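You operate a simulated robot arm through the tools that you are given. There is no shell and no other tool. Be economical: measure what you need, move in short steps, check, and stop when the job is done.

The job below is to be done with a simulated two-armed robot. You get a single attempt, and the scene is never put back.

TASK
Pick up the blue round battery with one hand, pass it to the other hand and put it on the worktop of the counter. Set down upright: blue round battery.
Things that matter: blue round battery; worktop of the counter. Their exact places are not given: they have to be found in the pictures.

The check looks at the end state, three seconds after you hand in, the way a careful person would. Anything else that was tipped, shoved, dropped, spilled or broken makes it a failure.

THE ROBOT
Two 7-joint arms with two-finger parallel grippers on one trunk, on a base that drives. Base frame: it is fixed to the floor where the robot stands at the start and does not move with it; the origin is under the middle of the robot, x ahead of it, y to its left, z up; the surface under the hand at the start is at about z = 900. Lengths are in mm, angles in degrees, forces in N, time in s.
The left shoulder is at the start at [124, 171, 1162], the right one opposite. With the tool pointing down near the work surface each hand reaches from about 440 to 920 mm from the robot's upright axis, wherever it stands, measured 20 degrees to its own side. Places, roughly: worktop of the counter [3000, 1600, 900]. Payload 4.4 kg a hand.
The tool frame of a hand sits at the grasp point between the pads (the TCP): z along the fingers, y along the line on which they close. The tips reach 23 mm beyond it. Largest opening 94 mm; finger width 38, thickness 10; the body of the gripper, 54 by 96 mm, starts 39 mm behind the TCP.
Orientation is that of the tool frame in the base frame, as a unit quaternion [w, x, y, z]. With the fingers straight down and closing along the base's y, the tool's x points along the base's -x, its y along +y and its z along -z.

THE INTERFACE
- The arms move only by the tool play_rows. It takes "left_motion", "right_motion" or both (then of equal length, played together; a hand with none holds still); each is a list of rows, each a list of 6 numbers: the shift along the tool's x, y, z in units of 300 mm (1.0 is 300 mm), then the turn, a rotation vector about the tool's x, y, z in units of 90 degrees (1.0 is 90 degrees). In form: [[tx, ty, tz, ax, ay, az], ...]. A call has 1 to 12 rows; each row is the pose to reach, as a shift and turn from the pose commanded when the call began, along the tool's axes at that moment. "left_jaw" and "right_jaw" are, for a hand that has rows, the gripper command, from -1 (shut) to 1 (fully open), values between in proportion, set as the call begins (left out, the last holds). A call with a number of a shift or a turn outside -1 to 1 is refused whole. Each row takes 0.2 s and may step no farther than 50 mm and 8.6 degrees from the row before; otherwise, or with a gripper value out of range, the whole call is refused. Where a pose cannot be reached the arm comes as near as it can. A force on the tool above 40 N (or 10 N above the force at the start of the call, whichever is more), or a blocked arm, ends the call early, and 0.2 s more pass. Each finger travels about 72 mm/s and halts on what it meets, pressing with about 33 N; the grip force reading is that of the motor and also rises with nothing between the fingers. The clock runs only during rows and for 0.2 s after the last one: add rows that repeat a pose to give the fingers time. The reply holds the time, the measured pose of the TCP, the force on the tool along the base axes, the opening and the grip force, in the units named above and with some noise, with the torque about the TCP (base axes, N m) and any sound that the robot's microphone picked up.
- Cameras (640 x 400 px; columns grow to the right, rows downward): "scene" is now at [246.2, -38, 1293.1]; the picture's right is [-0.35, -0.94, 0.00], its down [-0.50, 0.19, -0.85] and it looks along [0.79, -0.30, -0.53] (base axes); focal length 214 px, centre (320, 200). "left" rides on the left gripper at [86, -16, -75] in its tool frame; the picture's right is [0.18, 0.98, 0.00], its down [-0.58, 0.11, -0.81] and it looks along [-0.79, 0.15, 0.59] (tool axes); focal length 243 px, centre (320, 200). "right" rides on the right gripper at [86, 16, -75] in its tool frame; the picture's right is [-0.18, 0.98, 0.00], its down [-0.58, -0.11, -0.81] and it looks along [-0.79, -0.15, 0.59] (tool axes); focal length 243 px, centre (320, 200).
- grab_frame(camera): a new picture of that camera. No time passes.
- lift_body(by): slides the trunk up (or, below 0, down) by that many mm; the arms and the scene camera ride with it, the base frame stays. It gives what a move gives, with no picture.
- steer(legs): drives the robot by 1 to 6 legs, each [ahead, left, turn to the left] in mm, mm and degrees, along the robot's own axes; the way and the turn of a leg run together, so that a leg with both is an arc; at most 1500 mm and 180 degrees a leg. The arms and the cameras ride along, it lands a little off, and it stops where it bumps. It gives what a move gives.
- turn_head(pan, tilt): turns the head with the scene camera to pan (to the left, within 80 degrees either way) and tilt (down, from -29 to 69), counted from straight ahead of the robot. It gives what a move gives.
- point_at(camera, pixels): for up to 12 pixels [column, row] of the newest picture of that camera ("zoom" is the newest enlarged one), the place [x, y, z] in the base frame of the surface seen there, good to about 2 mm, but the place of the scene camera against the robot may be out by one fixed shift of up to 25 mm in any direction. No time passes.
- enlarge(camera, box): a new picture of the part [left, top, right, bottom] of that camera's present view, enlarged. No time passes.
- job_done(): hands the job in; it is judged then, once.

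Keep the steps short. Do not move on a guess: measure, check each grasp and each placing, and mend mistakes. In all there are 80 turns and 62 pictures (those below and enlarged ones count). Leave the grippers open and the arms clear of the work at the hand-in unless told otherwise, and finish with a single line.

The tools are called after "Call:" as a command line: name --argument value ..., lists and objects as JSON in quotes. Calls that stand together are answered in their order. play_rows: Moves the arms, as the interface text tells. Its arguments: {"type":"object","properties":{"left_motion":{"type":"array"},"left_jaw":{"type":"number"},"right_motion":{"type":"array"},"right_jaw":{"type":"number"}},"required":[]} The other tools are called the same way: lift_body (by) slides the trunk up or down; steer (legs) drives the base; turn_head (pan, tilt) turns the head that bears the scene camera; grab_frame (camera) takes a picture; point_at (camera, pixels) gives the place of the surface under pixels of a picture; enlarge (camera, box) takes an enlarged picture of a part of a camera's view; job_done () hands the job in.

At the start:

```text
t: 0.0
left_tool_pos: [650.2, 55.0, 1218.4]
left_tool_rot: [0.0, -0.001, 1.0, 0.0]
left_ft_force: [-0.3, -1.1, -0.4]
left_ft_torque: [-0.02, -0.02, -0.02]
left_opening: 93.8
left_gripper_force: 0.1
right_tool_pos: [359.2, -388.7, 1189.9]
right_tool_rot: [0.0, 0.0, 1.0, -0.001]
right_ft_force: [0.1, 0.4, 0.5]
right_ft_torque: [0.01, 0.04, 0.01]
right_opening: 94.2
right_gripper_force: 0.0
trunk travel left (down, up): [-175.0, 213.0]
robot x, y, heading: [-3.0, 1.4, -0.0]
head pan, tilt: [-20.5, 32.2]
```

scene: 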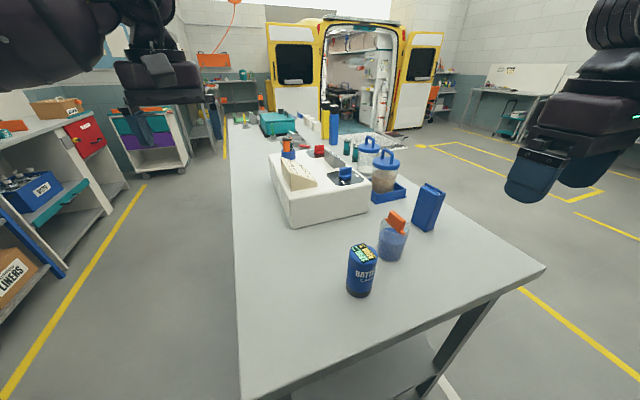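
right: 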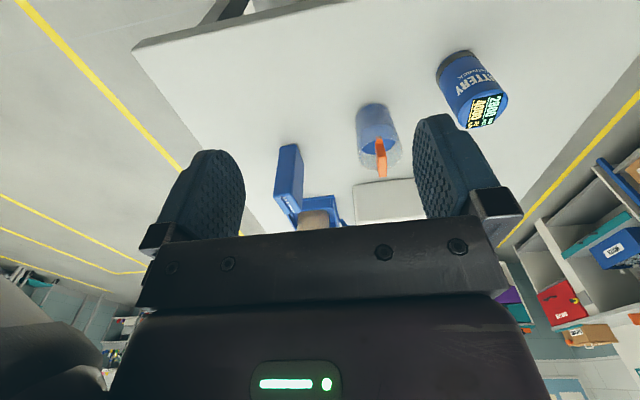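
left: 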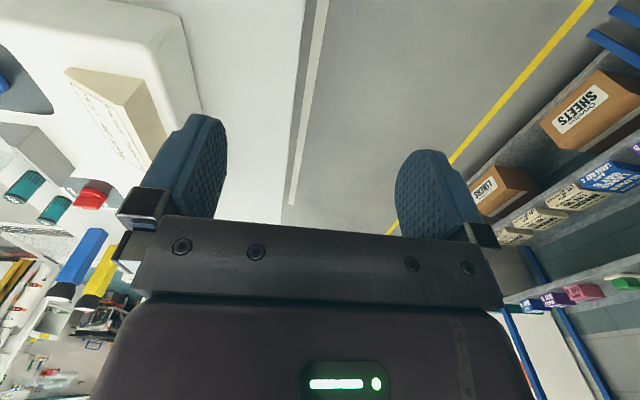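

The blue battery stands near scene pixel (361,270). I'll enlarge that part of the view and measure some points on it.

Call:
enlarge --camera "scene" --box '[300, 200, 460, 300]'

Call:
point_at --camera "scene" --pixels '[[361, 252], [350, 250], [375, 250], [362, 275], [360, 292], [350, 285], [330, 290], [393, 245], [393, 220], [425, 205], [320, 200], [240, 300]]'

Call:
point_at --camera "right" --pixels '[[487, 112], [470, 85], [455, 58], [372, 120], [380, 150], [290, 170]]'

```text
4.00 times, centred on (380, 250) of scene
```

zoom: 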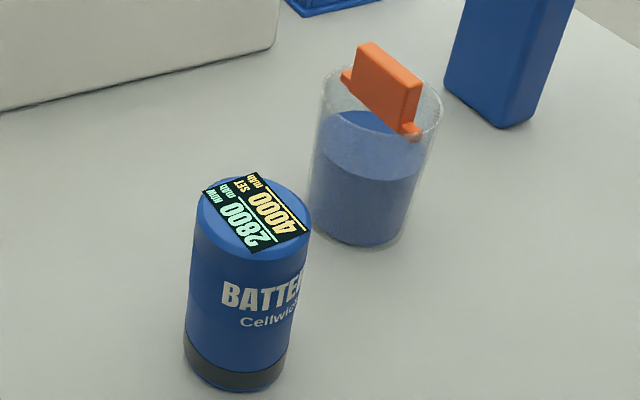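

```text
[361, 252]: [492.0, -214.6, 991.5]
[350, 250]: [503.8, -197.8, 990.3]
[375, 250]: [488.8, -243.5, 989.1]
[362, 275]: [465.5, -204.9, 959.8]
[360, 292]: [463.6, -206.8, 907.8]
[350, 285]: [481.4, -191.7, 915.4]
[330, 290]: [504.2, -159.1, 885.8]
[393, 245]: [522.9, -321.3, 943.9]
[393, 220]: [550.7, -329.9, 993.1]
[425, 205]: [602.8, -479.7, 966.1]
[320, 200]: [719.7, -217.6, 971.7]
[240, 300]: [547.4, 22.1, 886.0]
```

```text
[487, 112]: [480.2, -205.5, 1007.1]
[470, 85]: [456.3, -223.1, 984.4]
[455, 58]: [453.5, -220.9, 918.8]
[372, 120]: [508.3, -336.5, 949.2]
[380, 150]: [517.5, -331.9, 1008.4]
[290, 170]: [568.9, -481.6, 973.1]
```

The scene camera reads low by about 15 mm: the table shows at 886 where the right camera gives about 900. Next I'll turn the head toward the counter to see it.

Call:
turn_head --pan 30 --tilt 18

Call:
grab_frame --camera "scene"

```text
t: 1.2
left_tool_pos: [650.6, 54.7, 1219.9]
left_tool_rot: [0.001, 0.0, 1.0, 0.0]
left_ft_force: [0.1, 0.0, 0.3]
left_ft_torque: [-0.02, 0.0, -0.01]
left_opening: 94.2
left_gripper_force: 0.1
right_tool_pos: [359.6, -388.3, 1190.0]
right_tool_rot: [0.0, 0.001, 1.0, 0.0]
right_ft_force: [-0.9, 0.1, -0.1]
right_ft_torque: [0.01, 0.02, -0.01]
right_opening: 93.8
right_gripper_force: 0.1
trunk travel left (down, up): [-175.0, 213.0]
robot x, y, heading: [3.9, -3.3, -0.0]
head pan, tilt: [30.0, 18.0]
```

```text
57 pictures are left
```

scene: 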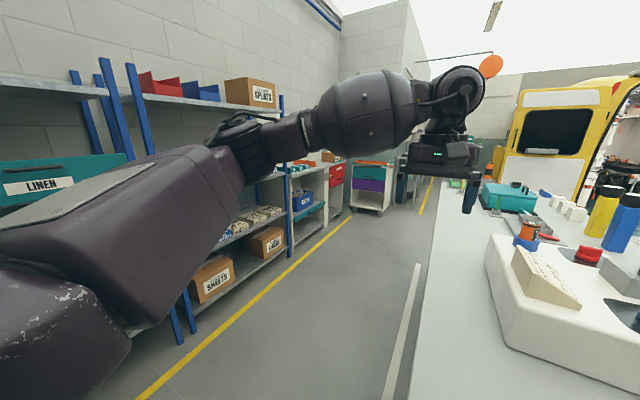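

The left arm hides part of the counter. I'll measure points on the surfaces visible at the far left.

Call:
enlarge --camera "scene" --box '[250, 120, 410, 220]'

Call:
point_at --camera "scene" --pixels '[[335, 175], [330, 158], [305, 175], [370, 168], [302, 198], [370, 185], [265, 240], [245, 215], [290, 170], [380, 300], [415, 270], [345, 215]]'

```text
4.00 times, centred on (330, 170) of scene
```

zoom: 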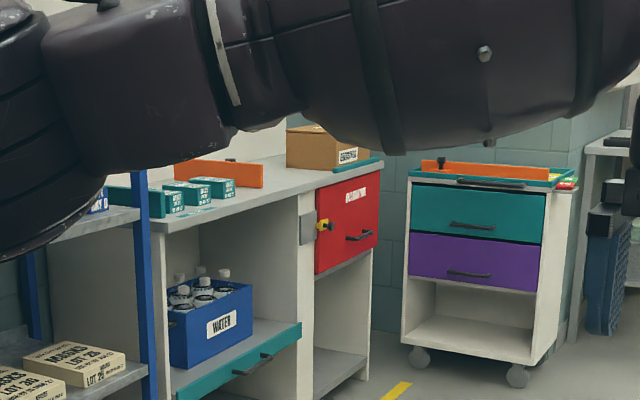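

```text
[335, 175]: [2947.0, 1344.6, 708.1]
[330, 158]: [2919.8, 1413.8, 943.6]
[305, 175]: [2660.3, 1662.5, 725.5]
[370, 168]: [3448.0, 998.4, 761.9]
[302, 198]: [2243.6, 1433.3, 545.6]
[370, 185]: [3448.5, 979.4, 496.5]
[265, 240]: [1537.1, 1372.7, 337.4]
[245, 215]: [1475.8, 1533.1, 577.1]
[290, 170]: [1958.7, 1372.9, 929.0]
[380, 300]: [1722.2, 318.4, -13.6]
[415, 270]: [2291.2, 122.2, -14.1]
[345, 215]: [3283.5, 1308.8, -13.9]
```

The counter runs along x ≈ 2000–3100 with its front edge at y ≈ 1350, and there is free space between the teal boxes and the brown box. Next I'll locate the battery accurately with the right-hand camera and find the table edge.

Call:
enlarge --camera "right" --box '[420, 35, 532, 140]'

Call:
point_at --camera "right" --pixels '[[500, 100], [474, 124], [467, 119], [503, 92], [485, 108], [492, 85], [462, 105], [440, 72], [473, 53], [420, 60], [150, 50], [300, 30]]'

```text
3.81 times, centred on (476, 88) of right
```

zoom: 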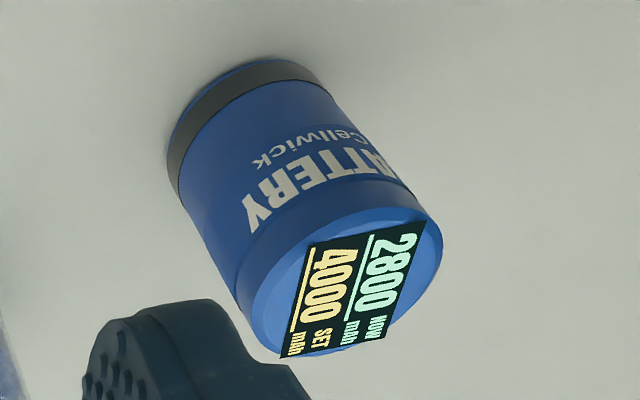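

```text
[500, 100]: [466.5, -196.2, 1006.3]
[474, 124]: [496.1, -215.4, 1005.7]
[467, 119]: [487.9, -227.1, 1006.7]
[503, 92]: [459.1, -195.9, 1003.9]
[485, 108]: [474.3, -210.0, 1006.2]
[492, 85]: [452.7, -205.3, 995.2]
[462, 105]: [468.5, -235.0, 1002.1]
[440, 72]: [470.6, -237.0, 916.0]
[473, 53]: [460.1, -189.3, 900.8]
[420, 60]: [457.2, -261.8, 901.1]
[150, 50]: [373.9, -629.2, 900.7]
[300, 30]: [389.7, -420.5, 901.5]
```

The battery's top centre is at about (476,-212,1006) and the table is at z ≈ 901. I'll move the open right hand above it and then check with the camera.

Call:
play_rows --right_motion '[[-0.065, 0.098, 0.039, 0, 0, 0], [-0.13, 0.197, 0.078, 0, 0, 0], [-0.195, 0.295, 0.117, 0, 0, 0], [-0.26, 0.393, 0.156, 0, 0, 0], [-0.325, 0.49, 0.195, 0, 0, 0], [-0.39, 0.587, 0.233, 0, 0, 0], [-0.39, 0.587, 0.233, 0, 0, 0]]' --right_jaw 1

Call:
grab_frame --camera "right"

```text
t: 2.8
left_tool_pos: [651.5, 54.5, 1218.8]
left_tool_rot: [0.001, 0.0, 1.0, 0.0]
left_ft_force: [-0.6, -1.2, 0.4]
left_ft_torque: [0.01, -0.03, 0.04]
left_opening: 94.2
left_gripper_force: 0.1
right_tool_pos: [476.5, -213.4, 1119.5]
right_tool_rot: [0.0, 0.001, 1.0, 0.001]
right_ft_force: [0.3, -0.3, -0.5]
right_ft_torque: [0.03, 0.0, 0.0]
right_opening: 94.1
right_gripper_force: 0.0
trunk travel left (down, up): [-175.0, 213.0]
robot x, y, heading: [3.2, 0.0, -0.1]
head pan, tilt: [30.0, 18.0]
```

```text
54 pictures are left
```

right: 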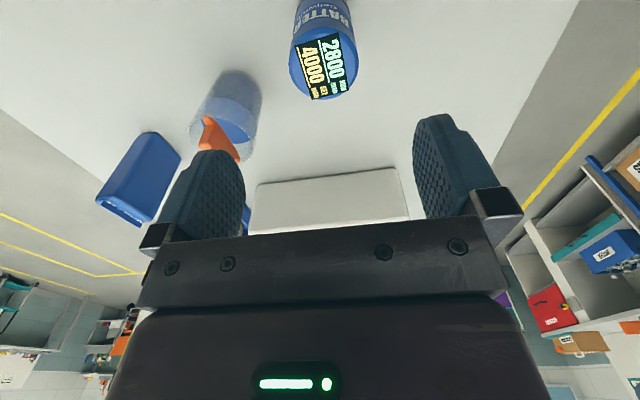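

Call:
point_at --camera "right" --pixels '[[323, 66], [293, 66], [354, 66], [323, 94], [323, 40], [323, 36], [232, 152], [210, 125], [330, 150], [300, 48]]'

```text
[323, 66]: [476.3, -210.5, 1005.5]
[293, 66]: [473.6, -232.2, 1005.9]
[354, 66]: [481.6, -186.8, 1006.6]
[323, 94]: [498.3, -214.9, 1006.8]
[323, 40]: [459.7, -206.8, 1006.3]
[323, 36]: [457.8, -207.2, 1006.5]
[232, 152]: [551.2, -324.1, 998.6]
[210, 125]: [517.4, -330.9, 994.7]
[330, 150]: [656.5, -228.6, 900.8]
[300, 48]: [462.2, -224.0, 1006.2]
```

The top centre is refined to (477,-210) with a diameter of about 55. I'll descend so the TCP is about 15 mm below the top (z ≈ 991), leaving the lower body free for the other hand.

Call:
play_rows --right_motion '[[0, 0.008, 0.11, 0, 0, 0], [0, 0.008, 0.22, 0, 0, 0], [0, 0.008, 0.33, 0, 0, 0], [0, 0.008, 0.428, 0, 0, 0], [0, 0.008, 0.428, 0, 0, 0]]'

Call:
grab_frame --camera "right"

```text
t: 4.0
left_tool_pos: [650.5, 54.9, 1219.5]
left_tool_rot: [0.001, -0.001, 1.0, 0.0]
left_ft_force: [-0.1, 0.2, -0.2]
left_ft_torque: [0.0, -0.02, -0.01]
left_opening: 94.1
left_gripper_force: 0.1
right_tool_pos: [476.0, -209.7, 991.7]
right_tool_rot: [0.001, 0.0, 1.0, 0.0]
right_ft_force: [0.7, 0.3, 0.2]
right_ft_torque: [0.03, 0.0, -0.01]
right_opening: 94.0
right_gripper_force: 0.0
trunk travel left (down, up): [-175.0, 213.0]
robot x, y, heading: [2.6, -3.6, 0.1]
head pan, tilt: [30.0, 18.0]
```

```text
53 pictures are left
```

right: 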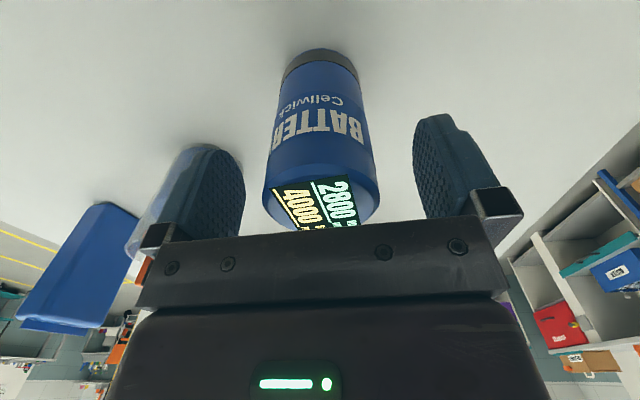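

The battery is centred between the pads. I'll close the right gripper with holding rows.

Call:
play_rows --right_motion '[[0, 0, 0, 0, 0, 0], [0, 0, 0, 0, 0, 0], [0, 0, 0, 0, 0, 0], [0, 0, 0, 0, 0, 0], [0, 0, 0, 0, 0, 0]]' --right_jaw -1

```text
t: 5.2
left_tool_pos: [651.9, 54.4, 1218.3]
left_tool_rot: [0.001, 0.0, 1.0, 0.0]
left_ft_force: [-0.1, -0.7, -0.4]
left_ft_torque: [0.01, 0.03, -0.03]
left_opening: 93.9
left_gripper_force: 0.1
right_tool_pos: [477.3, -211.2, 991.3]
right_tool_rot: [0.0, 0.0, 1.0, 0.0]
right_ft_force: [0.4, -1.3, 0.0]
right_ft_torque: [-0.01, -0.01, 0.02]
right_opening: 53.5
right_gripper_force: 33.1
trunk travel left (down, up): [-175.0, 213.0]
robot x, y, heading: [0.7, -2.4, -0.0]
head pan, tilt: [30.0, 18.0]
```

It's gripped, with the opening at 53.5 mm and 33 N. I'll lift straight up 240 mm.

Call:
play_rows --right_motion '[[0, 0, -0.1, 0, 0, 0], [0, 0, -0.25, 0, 0, 0], [0, 0, -0.4, 0, 0, 0], [0, 0, -0.55, 0, 0, 0], [0, 0, -0.7, 0, 0, 0], [0, 0, -0.8, 0, 0, 0], [0, 0, -0.8, 0, 0, 0]]'

Call:
grab_frame --camera "right"

```text
t: 6.8
left_tool_pos: [651.8, 54.5, 1218.3]
left_tool_rot: [0.0, 0.0, 1.0, 0.001]
left_ft_force: [-0.2, -0.8, -1.2]
left_ft_torque: [0.0, 0.03, 0.02]
left_opening: 93.8
left_gripper_force: 0.1
right_tool_pos: [476.5, -210.7, 1230.9]
right_tool_rot: [-0.001, 0.0, 1.0, -0.001]
right_ft_force: [0.4, -0.1, -4.4]
right_ft_torque: [-0.01, 0.02, -0.02]
right_opening: 53.5
right_gripper_force: 32.7
trunk travel left (down, up): [-175.0, 213.0]
robot x, y, heading: [2.5, 2.6, -0.0]
head pan, tilt: [30.0, 18.0]
```

```text
52 pictures are left
```

right: 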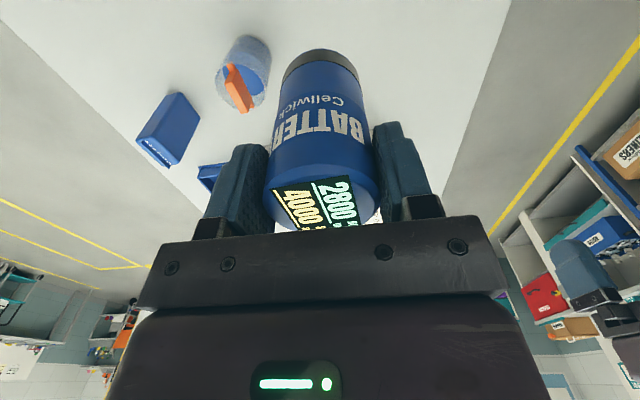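

The lift held and the battery is upright. Next I'll yaw the right hand +90° about vertical. At the same time I'll start turning the left hand horizontal, fingers toward −y with its camera up, and move it 100 mm left.

Call:
play_rows --right_motion '[[0, 0, 0, 0, 0, -0.0834], [0, 0, 0, 0, 0, -0.1667], [0, 0, 0, 0, 0, -0.25], [0, 0, 0, 0, 0, -0.3334], [0, 0, 0, 0, 0, -0.4167], [0, 0, 0, 0, 0, -0.5], [0, 0, 0, 0, 0, -0.5834], [0, 0, 0, 0, 0, -0.6667], [0, 0, 0, 0, 0, -0.75], [0, 0, 0, 0, 0, -0.8334], [0, 0, 0, 0, 0, -0.9167], [0, 0, 0, 0, 0, -1]]' --left_motion '[[0, 0.03, 0, 0.0513, 0.0513, -0.0513], [0, 0.06, 0, 0.1026, 0.1026, -0.1026], [0, 0.09, 0, 0.1539, 0.1539, -0.1539], [0, 0.12, 0, 0.2052, 0.2052, -0.2052], [0, 0.15, 0, 0.2565, 0.2565, -0.2565], [0, 0.18, 0, 0.3078, 0.3078, -0.3078], [0, 0.21, 0, 0.3591, 0.3591, -0.3591], [0, 0.24, 0, 0.4104, 0.4104, -0.4104], [0, 0.27, 0, 0.4617, 0.4617, -0.4617], [0, 0.3, 0, 0.513, 0.513, -0.513], [0, 0.33, 0, 0.5643, 0.5643, -0.5643], [0, 0.33, 0, 0.6156, 0.6156, -0.6156]]'

```text
t: 9.4
left_tool_pos: [650.5, 152.8, 1220.4]
left_tool_rot: [-0.428, -0.429, 0.669, -0.43]
left_ft_force: [-0.2, 0.2, 1.0]
left_ft_torque: [0.01, -0.01, 0.0]
left_opening: 93.7
left_gripper_force: 0.1
right_tool_pos: [373.5, -140.2, 1255.0]
right_tool_rot: [0.001, -0.696, 0.718, -0.002]
right_ft_force: [1.0, -0.3, -3.8]
right_ft_torque: [-0.02, -0.04, 0.01]
right_opening: 53.3
right_gripper_force: 32.7
right hand out of reach, approached as far as the arm can: row 9, 10, 11, 12
trunk travel left (down, up): [-175.0, 213.0]
robot x, y, heading: [0.6, 0.5, 0.1]
head pan, tilt: [30.0, 18.0]
```

The left hand turns fine. The right hand reached the yaw but drifted in position to (373,-140,1255) because of a joint limit. I'll finish the left turn and ask the right hand to move forward to about x = 560 with the same yaw.

Call:
play_rows --right_motion '[[0, -0.05, 0, 0, 0, 0], [0, -0.1, 0, 0, 0, 0], [0, -0.17, 0, 0, 0, 0], [0, -0.24, 0, 0, 0, 0], [0, -0.28, 0, 0, 0, 0], [0, -0.28, 0, 0, 0, 0]]' --left_motion '[[0, 0, 0, 0.0513, 0.0513, -0.0513], [0, 0, 0, 0.1026, 0.1026, -0.1026], [0, 0, 0, 0.1544, 0.1544, -0.1544], [0, 0, 0, 0.1544, 0.1544, -0.1544], [0, 0, 0, 0.1544, 0.1544, -0.1544], [0, 0, 0, 0.1544, 0.1544, -0.1544]]'

Call:
turn_head --pan 0 --tilt 20

Call:
grab_frame --camera "scene"

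```text
t: 10.8
left_tool_pos: [651.1, 155.0, 1218.7]
left_tool_rot: [0.499, 0.501, -0.499, 0.501]
left_ft_force: [1.0, 0.6, -0.1]
left_ft_torque: [0.02, 0.0, -0.02]
left_opening: 94.1
left_gripper_force: 0.2
right_tool_pos: [365.3, -139.0, 1254.0]
right_tool_rot: [0.0, -0.706, 0.708, 0.0]
right_ft_force: [-0.1, -0.4, -3.4]
right_ft_torque: [-0.03, 0.03, -0.02]
right_opening: 53.6
right_gripper_force: 33.2
right hand out of reach, approached as far as the arm can: row 1, 2, 3, 4, 5, 6
trunk travel left (down, up): [-175.0, 213.0]
robot x, y, heading: [-1.6, -0.7, 0.2]
head pan, tilt: [30.0, 18.0]
```

```text
t: 11.7
left_tool_pos: [650.0, 153.5, 1218.5]
left_tool_rot: [0.5, 0.5, -0.5, 0.5]
left_ft_force: [0.1, 0.0, 0.5]
left_ft_torque: [0.0, -0.01, -0.01]
left_opening: 94.0
left_gripper_force: 0.2
right_tool_pos: [364.4, -138.7, 1254.8]
right_tool_rot: [0.0, -0.706, 0.708, 0.0]
right_ft_force: [0.3, 0.2, -2.8]
right_ft_torque: [0.0, -0.01, 0.02]
right_opening: 53.5
right_gripper_force: 32.5
trunk travel left (down, up): [-175.0, 213.0]
robot x, y, heading: [-1.4, -0.5, -0.1]
head pan, tilt: [0.0, 20.0]
```

```text
51 pictures are left
```

scene: 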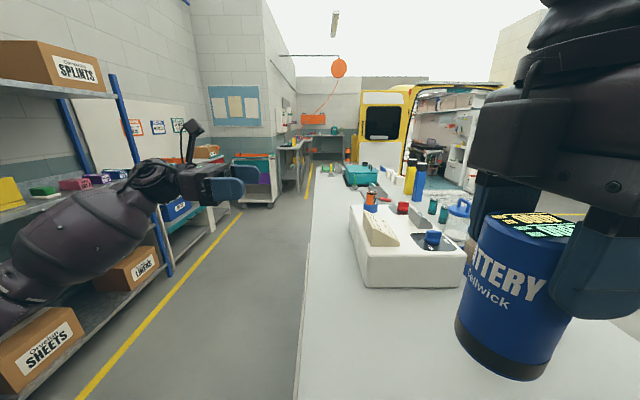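

The left hand is horizontal with its camera mast up. The right arm can't do a full 90° yaw here, so I'll back off to about 60°, which was reachable. The handover geometry still clears at that angle.

Call:
play_rows --right_motion '[[0, 0, 0, 0, 0, 0.0834], [0, 0, 0, 0, 0, 0.1667], [0, 0, 0, 0, 0, 0.25], [0, 0, 0, 0, 0, 0.3334], [0, 0, 0, 0, 0, 0.3334]]'

```text
t: 12.9
left_tool_pos: [650.5, 154.1, 1218.1]
left_tool_rot: [0.499, 0.501, -0.499, 0.501]
left_ft_force: [-0.2, -0.1, -0.1]
left_ft_torque: [-0.02, 0.0, -0.02]
left_opening: 94.0
left_gripper_force: 0.0
right_tool_pos: [364.0, -138.4, 1255.3]
right_tool_rot: [0.0, -0.5, 0.866, 0.0]
right_ft_force: [-1.3, 0.2, -3.6]
right_ft_torque: [0.03, 0.0, 0.0]
right_opening: 53.4
right_gripper_force: 33.2
trunk travel left (down, up): [-175.0, 213.0]
robot x, y, heading: [-1.7, 2.0, -0.0]
head pan, tilt: [0.0, 20.0]
```

Yaw is 60° and the command is synced. I'll move the right hand to about (500,-100,1200) for the handover.

Call:
play_rows --right_motion '[[-0.067, -0.066, 0.037, 0, 0, 0], [-0.135, -0.132, 0.073, 0, 0, 0], [-0.202, -0.198, 0.11, 0, 0, 0], [-0.27, -0.264, 0.146, 0, 0, 0], [-0.337, -0.33, 0.183, 0, 0, 0], [-0.337, -0.33, 0.183, 0, 0, 0]]'

Call:
grab_frame --camera "right"

Call:
grab_frame --camera "left"

```text
t: 14.3
left_tool_pos: [651.2, 154.2, 1220.0]
left_tool_rot: [0.499, 0.5, -0.499, 0.501]
left_ft_force: [-0.6, 0.4, -0.2]
left_ft_torque: [-0.02, -0.01, 0.04]
left_opening: 94.1
left_gripper_force: 0.0
right_tool_pos: [504.8, -128.8, 1214.8]
right_tool_rot: [0.0, -0.5, 0.866, 0.0]
right_ft_force: [-0.2, 0.6, -4.2]
right_ft_torque: [0.0, 0.0, -0.02]
right_opening: 53.6
right_gripper_force: 33.0
right hand out of reach, approached as far as the arm can: row 4, 5, 6
trunk travel left (down, up): [-175.0, 213.0]
robot x, y, heading: [1.6, 0.5, 0.2]
head pan, tilt: [0.0, 20.0]
```

```text
50 pictures are left
```

right: 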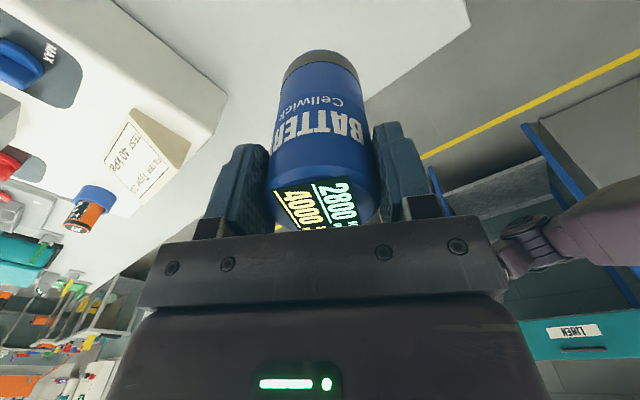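

```text
49 pictures are left
```

left: 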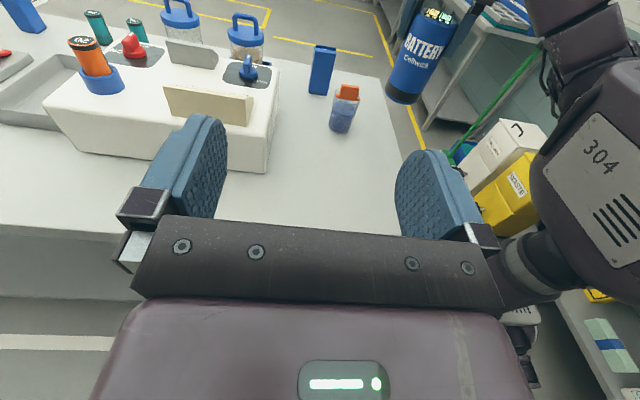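

The right hand stopped at (505,-129,1215), so the battery spans z ≈ 1125–1230. I'll bring the open left hand to a waypoint at about (505,60,1162) facing the battery's lower half, with a 5° downward tilt.

Call:
play_rows --left_motion '[[-0.038, 0.097, 0.063, 0, -0.0556, 0], [-0.076, 0.194, 0.126, 0, -0.0556, 0], [-0.114, 0.29, 0.189, 0, -0.0556, 0], [-0.152, 0.387, 0.252, 0, -0.0556, 0], [-0.19, 0.485, 0.313, 0, -0.0556, 0], [-0.19, 0.485, 0.313, 0, -0.0556, 0]]' --left_jaw 1

Call:
grab_frame --camera "left"

Call:
turn_head --pan -5 --tilt 32

Call:
grab_frame --camera "scene"

```text
t: 15.7
left_tool_pos: [506.0, 59.8, 1161.0]
left_tool_rot: [0.477, 0.522, -0.521, 0.478]
left_ft_force: [-0.6, 0.1, 0.1]
left_ft_torque: [0.02, 0.01, -0.03]
left_opening: 93.9
left_gripper_force: 0.0
right_tool_pos: [504.9, -129.6, 1215.6]
right_tool_rot: [-0.001, -0.5, 0.866, -0.001]
right_ft_force: [-0.7, 0.0, -4.5]
right_ft_torque: [-0.02, 0.02, 0.01]
right_opening: 53.4
right_gripper_force: 32.7
trunk travel left (down, up): [-175.0, 213.0]
robot x, y, heading: [-1.0, 0.1, -0.3]
head pan, tilt: [0.0, 20.0]
```

```text
48 pictures are left
```

left: 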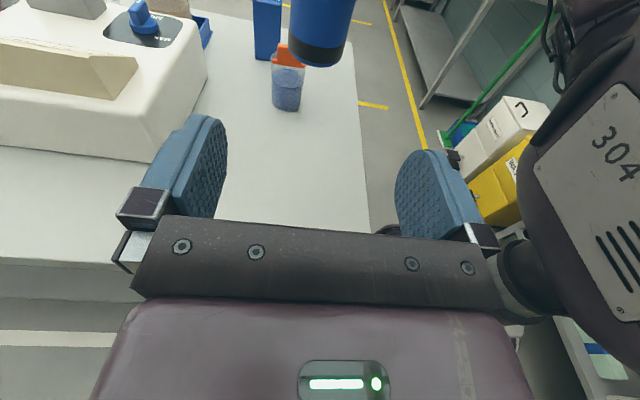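

```text
t: 16.5
left_tool_pos: [505.1, 60.0, 1161.5]
left_tool_rot: [0.477, 0.522, -0.522, 0.478]
left_ft_force: [-0.7, -0.2, -1.0]
left_ft_torque: [0.0, -0.02, 0.03]
left_opening: 94.1
left_gripper_force: 0.1
right_tool_pos: [505.0, -129.5, 1216.1]
right_tool_rot: [-0.001, -0.5, 0.866, 0.0]
right_ft_force: [-0.8, 0.1, -3.2]
right_ft_torque: [-0.02, 0.04, -0.03]
right_opening: 53.3
right_gripper_force: 33.2
trunk travel left (down, up): [-175.0, 213.0]
robot x, y, heading: [-1.9, -0.1, -0.2]
head pan, tilt: [-5.0, 32.0]
```

```text
47 pictures are left
```

scene: 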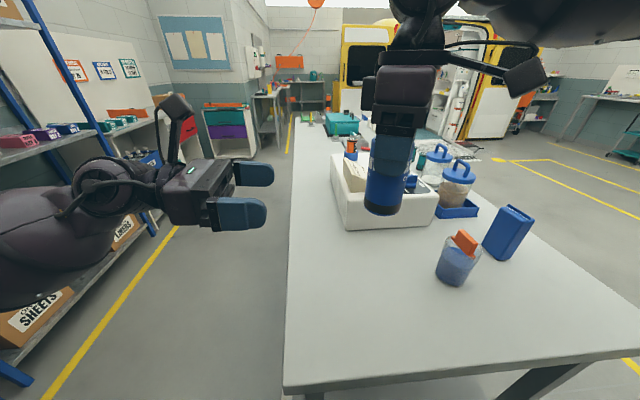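

Both hands and the gap are clearly visible. I'll check the battery's bottom edge with the left camera before going in.

Call:
point_at --camera "left" --pixels '[[318, 62], [318, 50], [318, 35], [295, 50], [341, 50], [320, 10]]'

```text
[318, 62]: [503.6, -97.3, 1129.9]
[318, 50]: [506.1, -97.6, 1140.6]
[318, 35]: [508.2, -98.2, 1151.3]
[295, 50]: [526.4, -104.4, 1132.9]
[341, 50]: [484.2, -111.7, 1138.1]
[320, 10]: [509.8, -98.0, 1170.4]
```

The axis is at about (505,-127) with the bottom at z ≈ 1127, so everything is consistent. I'll advance the left hand along −y in a straight line until its TCP is on the axis at z ≈ 1163.

Call:
play_rows --left_motion '[[0.01, 0, 0.104, 0, 0, 0], [0.019, 0, 0.208, 0, 0, 0], [0.029, 0, 0.312, 0, 0, 0], [0.039, 0, 0.416, 0, 0, 0], [0.048, 0, 0.52, 0, 0, 0], [0.058, 0, 0.624, 0, 0, 0], [0.058, 0, 0.624, 0, 0, 0]]'

Call:
grab_frame --camera "left"

Call:
grab_frame --camera "scene"

```text
t: 18.1
left_tool_pos: [507.0, -126.9, 1163.5]
left_tool_rot: [0.477, 0.522, -0.521, 0.478]
left_ft_force: [0.8, 0.3, -1.0]
left_ft_torque: [-0.01, -0.01, -0.01]
left_opening: 94.1
left_gripper_force: 0.0
right_tool_pos: [504.6, -128.1, 1214.7]
right_tool_rot: [-0.001, -0.5, 0.866, 0.0]
right_ft_force: [-0.1, 0.0, -3.7]
right_ft_torque: [-0.04, 0.02, -0.01]
right_opening: 53.4
right_gripper_force: 33.1
trunk travel left (down, up): [-175.0, 213.0]
robot x, y, heading: [2.0, -2.7, 0.1]
head pan, tilt: [-5.0, 32.0]
```

```text
46 pictures are left
```

left: 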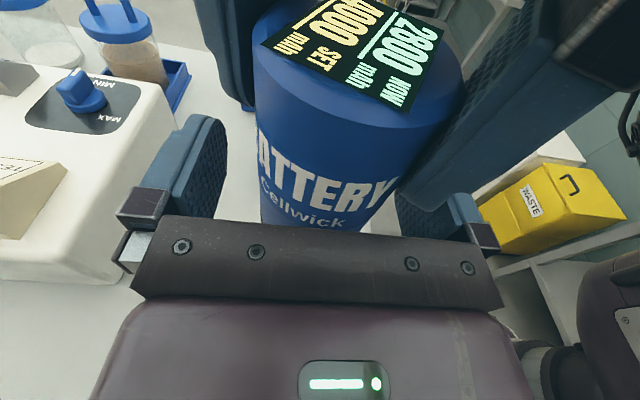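

```text
45 pictures are left
```

scene: 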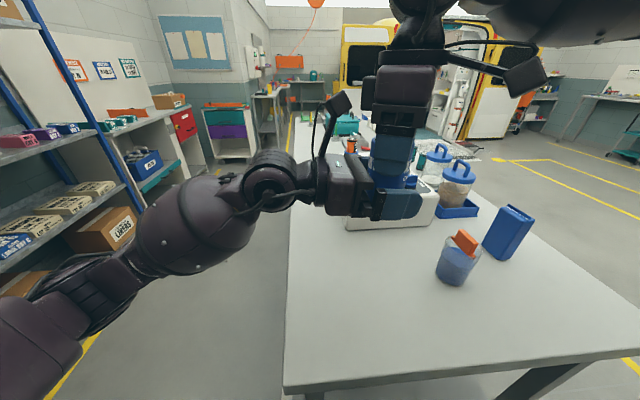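

The battery is between the left pads and there is no contact force. I'll close the left gripper.

Call:
play_rows --left_motion '[[0, 0, 0, 0, 0, 0], [0, 0, 0, 0, 0, 0], [0, 0, 0, 0, 0, 0], [0, 0, 0, 0, 0, 0], [0, 0, 0, 0, 0, 0]]' --left_jaw -1

Call:
grab_frame --camera "left"

```text
t: 19.3
left_tool_pos: [506.5, -127.8, 1162.9]
left_tool_rot: [-0.478, -0.521, 0.521, -0.478]
left_ft_force: [4.9, -2.1, 0.9]
left_ft_torque: [0.1, 0.27, 0.27]
left_opening: 53.1
left_gripper_force: 33.2
right_tool_pos: [504.5, -128.9, 1216.4]
right_tool_rot: [0.0, -0.5, 0.866, 0.0]
right_ft_force: [-4.9, 2.9, -4.6]
right_ft_torque: [0.03, -0.06, -0.25]
right_opening: 53.3
right_gripper_force: 32.7
trunk travel left (down, up): [-175.0, 213.0]
robot x, y, heading: [0.5, 2.1, -0.1]
head pan, tilt: [-5.0, 32.0]
```

```text
44 pictures are left
```

left: 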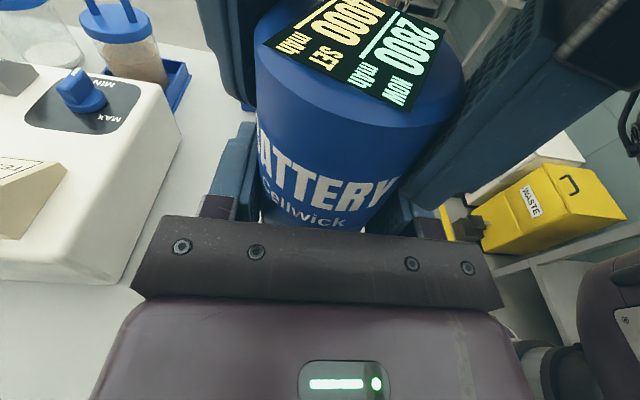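

Both hands hold it, each reading about 53 mm and 33 N. I'll open the right gripper with holding rows.

Call:
play_rows --right_motion '[[0, 0, 0, 0, 0, 0], [0, 0, 0, 0, 0, 0], [0, 0, 0, 0, 0, 0], [0, 0, 0, 0, 0, 0]]' --right_jaw 1

```text
t: 20.3
left_tool_pos: [506.2, -127.2, 1162.2]
left_tool_rot: [0.477, 0.522, -0.521, 0.478]
left_ft_force: [-3.5, 2.4, -9.4]
left_ft_torque: [-0.43, -0.5, 0.08]
left_opening: 53.0
left_gripper_force: 33.3
right_tool_pos: [504.0, -128.1, 1216.0]
right_tool_rot: [0.001, -0.5, 0.866, 0.001]
right_ft_force: [4.7, -2.0, 9.3]
right_ft_torque: [0.33, 0.26, -0.1]
right_opening: 92.0
right_gripper_force: 0.0
trunk travel left (down, up): [-175.0, 213.0]
robot x, y, heading: [-1.9, -1.0, -0.1]
head pan, tilt: [-5.0, 32.0]
```

The right hand is open, but its lower finger edge rests lightly on the left body (9 N upward). I'll raise the right hand straight up to clear it.

Call:
play_rows --right_motion '[[0, 0, -0.02, 0, 0, 0], [0, 0, -0.06, 0, 0, 0], [0, 0, -0.12, 0, 0, 0], [0, 0, -0.2, 0, 0, 0], [0, 0, -0.28, 0, 0, 0], [0, 0, -0.28, 0, 0, 0]]'

Call:
grab_frame --camera "left"

Call:
grab_frame --camera "scene"

```text
t: 21.7
left_tool_pos: [507.7, -127.7, 1162.0]
left_tool_rot: [0.477, 0.522, -0.521, 0.478]
left_ft_force: [-0.1, -0.4, 0.0]
left_ft_torque: [-0.03, -0.01, -0.02]
left_opening: 52.9
left_gripper_force: 32.8
right_tool_pos: [502.1, -135.3, 1298.8]
right_tool_rot: [0.0, -0.5, 0.866, 0.0]
right_ft_force: [0.3, -0.4, 0.1]
right_ft_torque: [0.02, 0.03, 0.0]
right_opening: 94.1
right_gripper_force: 0.0
right hand out of reach, approached as far as the arm can: row 4, 5, 6
trunk travel left (down, up): [-175.0, 213.0]
robot x, y, heading: [-3.7, -2.3, 0.2]
head pan, tilt: [-5.0, 32.0]
```

```text
43 pictures are left
```

left: 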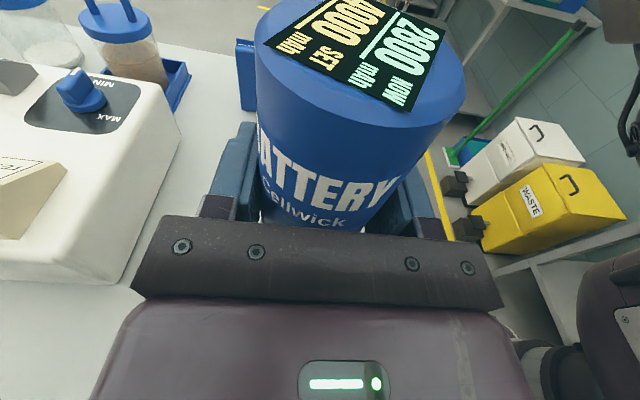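

```text
42 pictures are left
```

scene: 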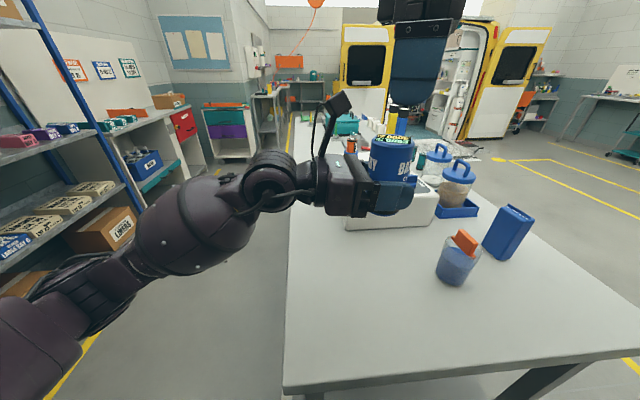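

The left hand holds the battery alone and upright. I'll retract the right hand back and to its own side, undoing the yaw.

Call:
play_rows --right_motion '[[0.11, 0, 0, 0, 0, 0.083], [0.22, 0, 0, 0, 0, 0.166], [0.33, 0, 0, 0, 0, 0.25], [0.44, 0, 0, 0, 0, 0.333], [0.55, 0, 0, 0, 0, 0.416], [0.66, 0, 0, 0, 0, 0.5], [0.77, 0, 0, 0, 0, 0.583], [0.88, 0, 0, 0, 0, 0.667], [0.95, 0, 0, 0, 0, 0.667], [0.95, 0, 0, 0, 0, 0.667]]'

```text
t: 24.1
left_tool_pos: [506.3, -129.0, 1162.3]
left_tool_rot: [-0.478, -0.521, 0.522, -0.477]
left_ft_force: [0.0, 0.4, -0.7]
left_ft_torque: [-0.02, -0.04, -0.04]
left_opening: 52.8
left_gripper_force: 33.1
right_tool_pos: [327.8, -369.5, 1353.6]
right_tool_rot: [0.14, -0.041, 0.989, 0.013]
right_ft_force: [0.0, -0.7, 0.5]
right_ft_torque: [-0.01, 0.02, 0.03]
right_opening: 93.9
right_gripper_force: 0.0
right hand out of reach, approached as far as the arm can: row 8, 9
trunk travel left (down, up): [-175.0, 213.0]
robot x, y, heading: [-1.6, 0.2, -0.0]
head pan, tilt: [-5.0, 32.0]
stopped in row 10 (right hand): the arm was blocked; the commanded pose is now the measured one
```

The right arm hit a limit while high up. I'll lower it to relax its posture.

Call:
play_rows --right_motion '[[0, 0, 0.08, 0, 0, 0], [0, 0, 0.18, 0, 0, 0], [0, 0, 0.3, 0, 0, 0], [0, 0, 0.42, 0, 0, 0], [0, 0, 0.5, 0, 0, 0], [0, 0, 0.5, 0, 0, 0]]'

Call:
turn_head --pan -40 --tilt 35

Call:
grab_frame --camera "scene"

```text
t: 25.5
left_tool_pos: [507.1, -128.0, 1162.9]
left_tool_rot: [-0.477, -0.521, 0.522, -0.477]
left_ft_force: [0.4, 0.4, 0.2]
left_ft_torque: [-0.03, -0.02, 0.02]
left_opening: 53.0
left_gripper_force: 33.1
right_tool_pos: [369.7, -363.7, 1212.0]
right_tool_rot: [0.141, -0.04, 0.989, 0.014]
right_ft_force: [-0.3, -0.5, 0.1]
right_ft_torque: [-0.02, -0.02, -0.01]
right_opening: 94.1
right_gripper_force: 0.1
trunk travel left (down, up): [-175.0, 213.0]
robot x, y, heading: [1.2, 0.3, 0.3]
head pan, tilt: [-5.0, 32.0]
```

```text
t: 26.5
left_tool_pos: [506.8, -128.0, 1163.4]
left_tool_rot: [-0.478, -0.521, 0.521, -0.478]
left_ft_force: [-0.5, 0.2, 0.9]
left_ft_torque: [0.03, 0.05, 0.0]
left_opening: 52.9
left_gripper_force: 33.0
right_tool_pos: [369.5, -365.0, 1210.0]
right_tool_rot: [0.14, -0.04, 0.989, 0.013]
right_ft_force: [1.1, 0.3, 0.7]
right_ft_torque: [-0.04, 0.0, 0.02]
right_opening: 94.0
right_gripper_force: 0.1
trunk travel left (down, up): [-175.0, 213.0]
robot x, y, heading: [-0.5, 2.9, -0.1]
head pan, tilt: [-40.0, 35.0]
```

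```text
41 pictures are left
```

scene: 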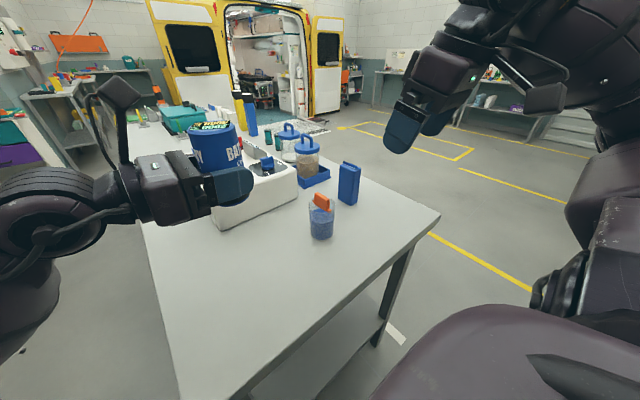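

The posture is clear. Next I'll swing the left hand and battery to point forward, a +90° turn about vertical, moving to about (597,162,1183).

Call:
play_rows --left_motion '[[-0.0015, -0.025, -0.081, 0.083, 0, -0.00725], [-0.003, -0.05, -0.1615, 0.166, 0, -0.0145], [-0.0045, -0.075, -0.242, 0.249, 0, -0.02175], [-0.006, -0.1, -0.323, 0.332, 0, -0.029], [-0.0075, -0.125, -0.404, 0.415, 0, -0.03625], [-0.009, -0.15, -0.4845, 0.498, 0, -0.0435], [-0.0105, -0.175, -0.565, 0.581, 0, -0.05075], [-0.012, -0.2, -0.646, 0.664, 0, -0.058], [-0.0135, -0.225, -0.727, 0.747, 0, -0.06525], [-0.015, -0.25, -0.8075, 0.83, 0, -0.0725], [-0.0165, -0.275, -0.888, 0.913, 0, -0.07975], [-0.018, -0.3, -0.969, 0.996, 0, -0.087]]'

```text
t: 29.1
left_tool_pos: [582.8, 253.6, 1154.8]
left_tool_rot: [0.002, 0.695, -0.098, 0.712]
left_ft_force: [0.9, 0.3, -4.8]
left_ft_torque: [-0.01, -0.03, -0.11]
left_opening: 53.1
left_gripper_force: 33.4
left hand out of reach, approached as far as the arm can: row 8, 9, 10, 11, 12
right_tool_pos: [368.6, -365.4, 1211.2]
right_tool_rot: [0.14, -0.041, 0.989, 0.013]
right_ft_force: [-0.1, 0.3, -0.3]
right_ft_torque: [0.05, -0.03, 0.01]
right_opening: 94.1
right_gripper_force: 0.1
trunk travel left (down, up): [-175.0, 213.0]
robot x, y, heading: [-3.2, 0.3, -0.1]
head pan, tilt: [-40.0, 35.0]
```

At full yaw the wrist ran out and the battery is leaning about 10°. I'll go back to a reachable yaw (fingers about 35° right of forward), restore it to upright and move to about (590,130,1165).

Call:
play_rows --left_motion '[[0.0145, 0.066, 0.0137, -0.0502, -0.0071, -0.0124], [0.029, 0.132, 0.0273, -0.1003, -0.0143, -0.0248], [0.0435, 0.1985, 0.041, -0.1505, -0.0214, -0.0372], [0.058, 0.2647, 0.0547, -0.2007, -0.0285, -0.0495], [0.0725, 0.331, 0.0683, -0.2508, -0.0357, -0.0619], [0.087, 0.397, 0.082, -0.301, -0.0428, -0.0743], [0.087, 0.397, 0.082, -0.301, -0.0428, -0.0743]]'

Call:
turn_head --pan 5 --tilt 25

Call:
grab_frame --camera "scene"

```text
t: 30.7
left_tool_pos: [584.1, 114.0, 1163.7]
left_tool_rot: [0.266, 0.694, -0.191, 0.641]
left_ft_force: [0.0, 0.2, -3.7]
left_ft_torque: [0.01, 0.01, 0.0]
left_opening: 53.0
left_gripper_force: 32.6
right_tool_pos: [369.0, -364.4, 1211.2]
right_tool_rot: [0.141, -0.041, 0.989, 0.014]
right_ft_force: [-0.1, 0.6, 0.1]
right_ft_torque: [0.0, 0.03, -0.02]
right_opening: 94.0
right_gripper_force: 0.0
trunk travel left (down, up): [-175.0, 213.0]
robot x, y, heading: [1.0, -1.4, 0.1]
head pan, tilt: [-40.0, 35.0]
```

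```text
t: 31.8
left_tool_pos: [583.7, 112.7, 1165.1]
left_tool_rot: [0.266, 0.694, -0.192, 0.641]
left_ft_force: [1.2, -0.1, -4.2]
left_ft_torque: [0.03, 0.0, 0.01]
left_opening: 53.0
left_gripper_force: 33.2
right_tool_pos: [369.6, -364.3, 1209.9]
right_tool_rot: [0.14, -0.041, 0.989, 0.014]
right_ft_force: [0.5, 0.3, -0.4]
right_ft_torque: [-0.01, -0.01, -0.01]
right_opening: 94.3
right_gripper_force: 0.1
trunk travel left (down, up): [-175.0, 213.0]
robot x, y, heading: [0.3, 0.4, 0.1]
head pan, tilt: [5.0, 25.0]
```

```text
40 pictures are left
```

scene: 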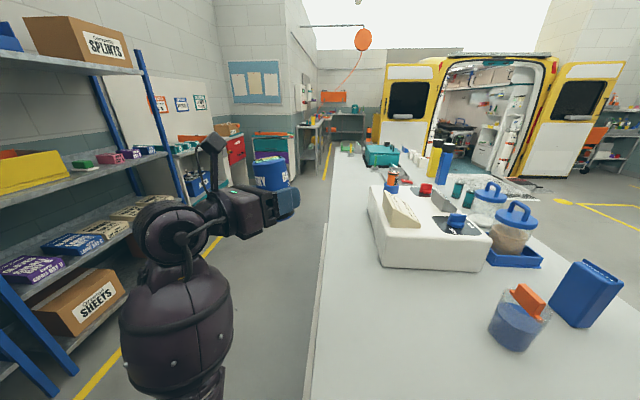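

The measured pose shows the battery axis still off vertical by about 7.7°. I'll apply the computed corrective turn.

Call:
play_rows --left_motion '[[0, 0, 0, 0.0034, -0.016, 0.039], [0, 0, 0, 0.0069, -0.0321, 0.0786], [0, 0, 0, 0.0069, -0.0321, 0.0786]]'

Call:
enlarge --camera "scene" --box '[190, 120, 350, 220]'

Call:
grab_frame --camera "left"

```text
t: 32.6
left_tool_pos: [584.2, 113.3, 1164.2]
left_tool_rot: [0.216, 0.698, -0.237, 0.64]
left_ft_force: [0.8, 0.3, -3.4]
left_ft_torque: [0.01, -0.02, -0.05]
left_opening: 53.0
left_gripper_force: 34.0
right_tool_pos: [369.1, -364.1, 1210.9]
right_tool_rot: [0.14, -0.041, 0.989, 0.013]
right_ft_force: [0.1, -0.2, -0.3]
right_ft_torque: [0.02, 0.0, -0.02]
right_opening: 94.2
right_gripper_force: 0.0
trunk travel left (down, up): [-175.0, 213.0]
robot x, y, heading: [-0.5, -1.1, 0.1]
head pan, tilt: [5.0, 25.0]
```

```text
4.00 times, centred on (270, 170) of scene
```

zoom: 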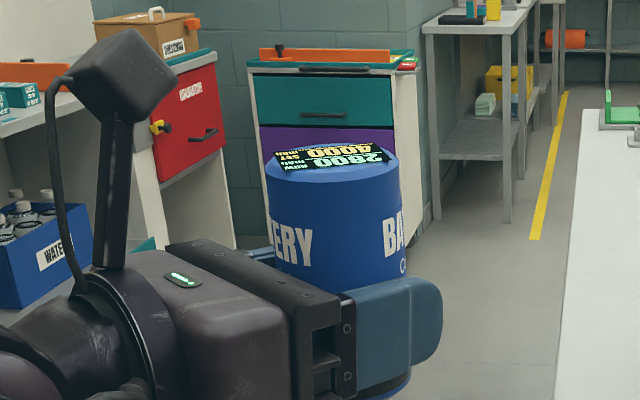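

```text
38 pictures are left
```

left: 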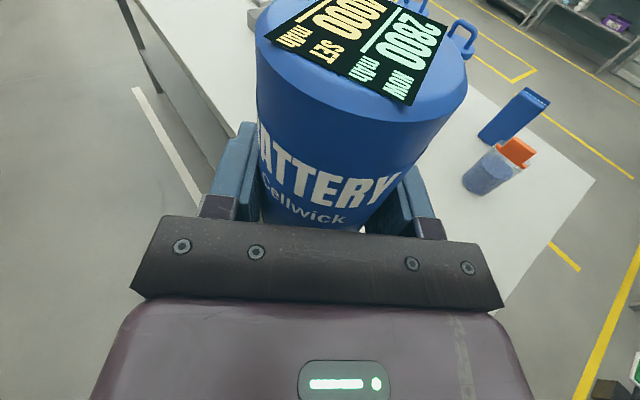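

The hand is back to the upright setting. I'll check that the battery's top face is level in the left view.

Call:
point_at --camera "left" --pixels '[[280, 40], [345, 80], [410, 100], [435, 45], [360, 15], [285, 15], [453, 70], [350, 50]]'

```text
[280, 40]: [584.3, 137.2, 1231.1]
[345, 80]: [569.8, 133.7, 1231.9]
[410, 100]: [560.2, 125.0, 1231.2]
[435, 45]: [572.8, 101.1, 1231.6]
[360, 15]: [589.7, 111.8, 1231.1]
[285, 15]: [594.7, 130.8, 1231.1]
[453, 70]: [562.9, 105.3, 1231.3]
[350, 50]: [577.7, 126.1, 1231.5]
```

The top face is level at z ≈ 1231, so the bottom sits 38 mm below the TCP. Next I'll drive left into the aisle and then partway ahead.

Call:
steer --legs '[[0, 650, 0], [1000, 0, 0]]'

Call:
turn_head --pan 35 --tilt 22

Call:
grab_frame --camera "scene"

```text
t: 43.5
left_tool_pos: [1579.1, 779.9, 1164.0]
left_tool_rot: [0.212, 0.7, -0.231, 0.642]
left_ft_force: [0.7, 0.4, -4.2]
left_ft_torque: [0.02, -0.01, 0.01]
left_opening: 52.9
left_gripper_force: 32.9
right_tool_pos: [1372.8, 299.4, 1211.5]
right_tool_rot: [0.141, -0.049, 0.989, 0.015]
right_ft_force: [-0.2, -0.1, -0.2]
right_ft_torque: [0.02, -0.02, -0.02]
right_opening: 93.9
right_gripper_force: 0.1
trunk travel left (down, up): [-175.0, 213.0]
robot x, y, heading: [998.4, 655.4, 0.9]
head pan, tilt: [5.0, 25.0]
```

```text
t: 44.5
left_tool_pos: [1578.8, 780.7, 1163.9]
left_tool_rot: [0.211, 0.701, -0.231, 0.641]
left_ft_force: [-0.2, -0.9, -2.8]
left_ft_torque: [0.0, 0.04, -0.01]
left_opening: 52.9
left_gripper_force: 32.6
right_tool_pos: [1371.6, 298.9, 1211.3]
right_tool_rot: [0.14, -0.049, 0.989, 0.015]
right_ft_force: [-0.1, -0.1, -0.6]
right_ft_torque: [0.02, 0.0, -0.01]
right_opening: 94.0
right_gripper_force: 0.1
trunk travel left (down, up): [-175.0, 213.0]
robot x, y, heading: [996.7, 660.3, 1.0]
head pan, tilt: [35.0, 22.0]
```

```text
37 pictures are left
```

scene: 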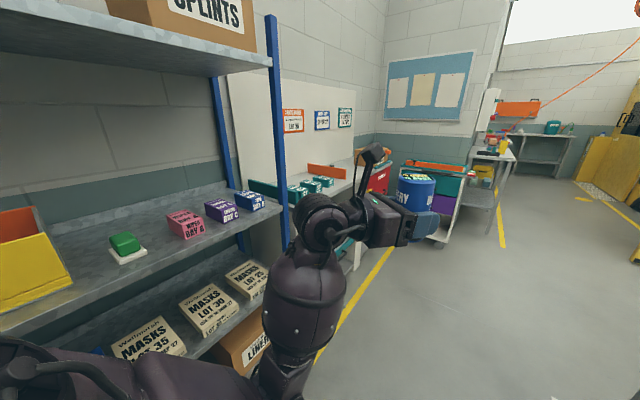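

The path is clear and the battery is still held. I'll drive 900 mm further ahead, then look at the counter.

Call:
steer --legs '[[900, 0, -1]]'

Call:
turn_head --pan 60 --tilt 25

Call:
grab_frame --camera "scene"

```text
t: 49.2
left_tool_pos: [2479.7, 776.3, 1163.6]
left_tool_rot: [0.217, 0.699, -0.238, 0.639]
left_ft_force: [0.6, 0.1, -3.9]
left_ft_torque: [-0.03, -0.02, -0.02]
left_opening: 52.9
left_gripper_force: 32.4
right_tool_pos: [2263.1, 298.0, 1212.7]
right_tool_rot: [0.14, -0.039, 0.989, 0.014]
right_ft_force: [-0.5, -0.5, 0.0]
right_ft_torque: [-0.03, -0.01, -0.02]
right_opening: 94.1
right_gripper_force: 0.0
trunk travel left (down, up): [-175.0, 213.0]
robot x, y, heading: [1894.8, 661.6, -0.3]
head pan, tilt: [35.0, 22.0]
```

```text
t: 50.1
left_tool_pos: [2478.6, 776.9, 1164.3]
left_tool_rot: [0.217, 0.698, -0.238, 0.639]
left_ft_force: [-0.3, -0.4, -3.6]
left_ft_torque: [0.03, -0.03, 0.02]
left_opening: 53.0
left_gripper_force: 33.2
right_tool_pos: [2261.7, 298.0, 1211.6]
right_tool_rot: [0.141, -0.04, 0.989, 0.013]
right_ft_force: [0.6, 0.4, -0.5]
right_ft_torque: [-0.01, 0.0, 0.0]
right_opening: 94.2
right_gripper_force: 0.2
trunk travel left (down, up): [-175.0, 213.0]
robot x, y, heading: [1892.5, 660.0, -0.3]
head pan, tilt: [60.0, 25.0]
```

```text
36 pictures are left
```

scene: 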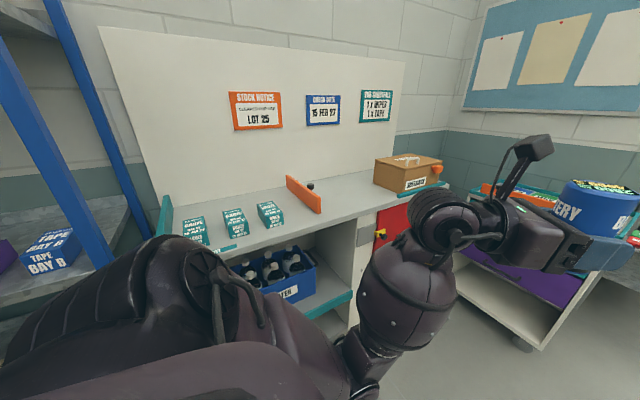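

Now the worktop is in plain view. I'll measure its edge, its surface and the things on it.

Call:
enlarge --camera "scene" --box '[160, 130, 480, 330]'

Call:
point_at --camera "scene" --pixels '[[330, 228], [350, 215], [355, 205], [335, 200], [370, 213], [250, 252], [268, 225], [290, 190], [320, 212], [376, 180], [400, 190], [445, 186]]'

```text
2.00 times, centred on (320, 230) of scene
```

zoom: 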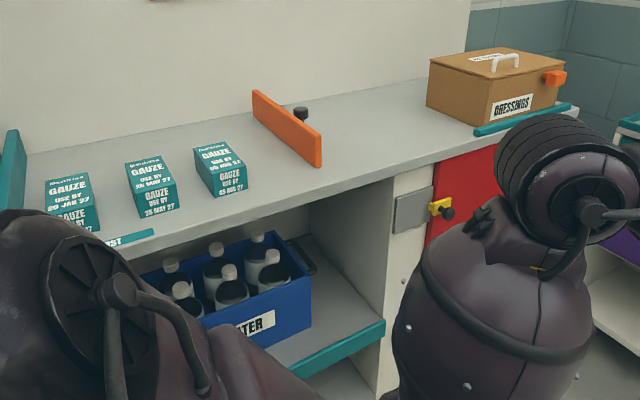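

```text
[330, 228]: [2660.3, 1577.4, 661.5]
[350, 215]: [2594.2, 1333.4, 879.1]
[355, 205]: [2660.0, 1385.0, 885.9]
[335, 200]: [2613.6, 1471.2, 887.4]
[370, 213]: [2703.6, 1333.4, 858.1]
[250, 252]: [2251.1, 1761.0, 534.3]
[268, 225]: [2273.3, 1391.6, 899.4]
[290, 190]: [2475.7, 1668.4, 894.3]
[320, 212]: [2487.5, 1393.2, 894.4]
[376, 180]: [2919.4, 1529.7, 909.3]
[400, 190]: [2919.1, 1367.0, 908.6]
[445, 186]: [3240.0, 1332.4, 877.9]
```

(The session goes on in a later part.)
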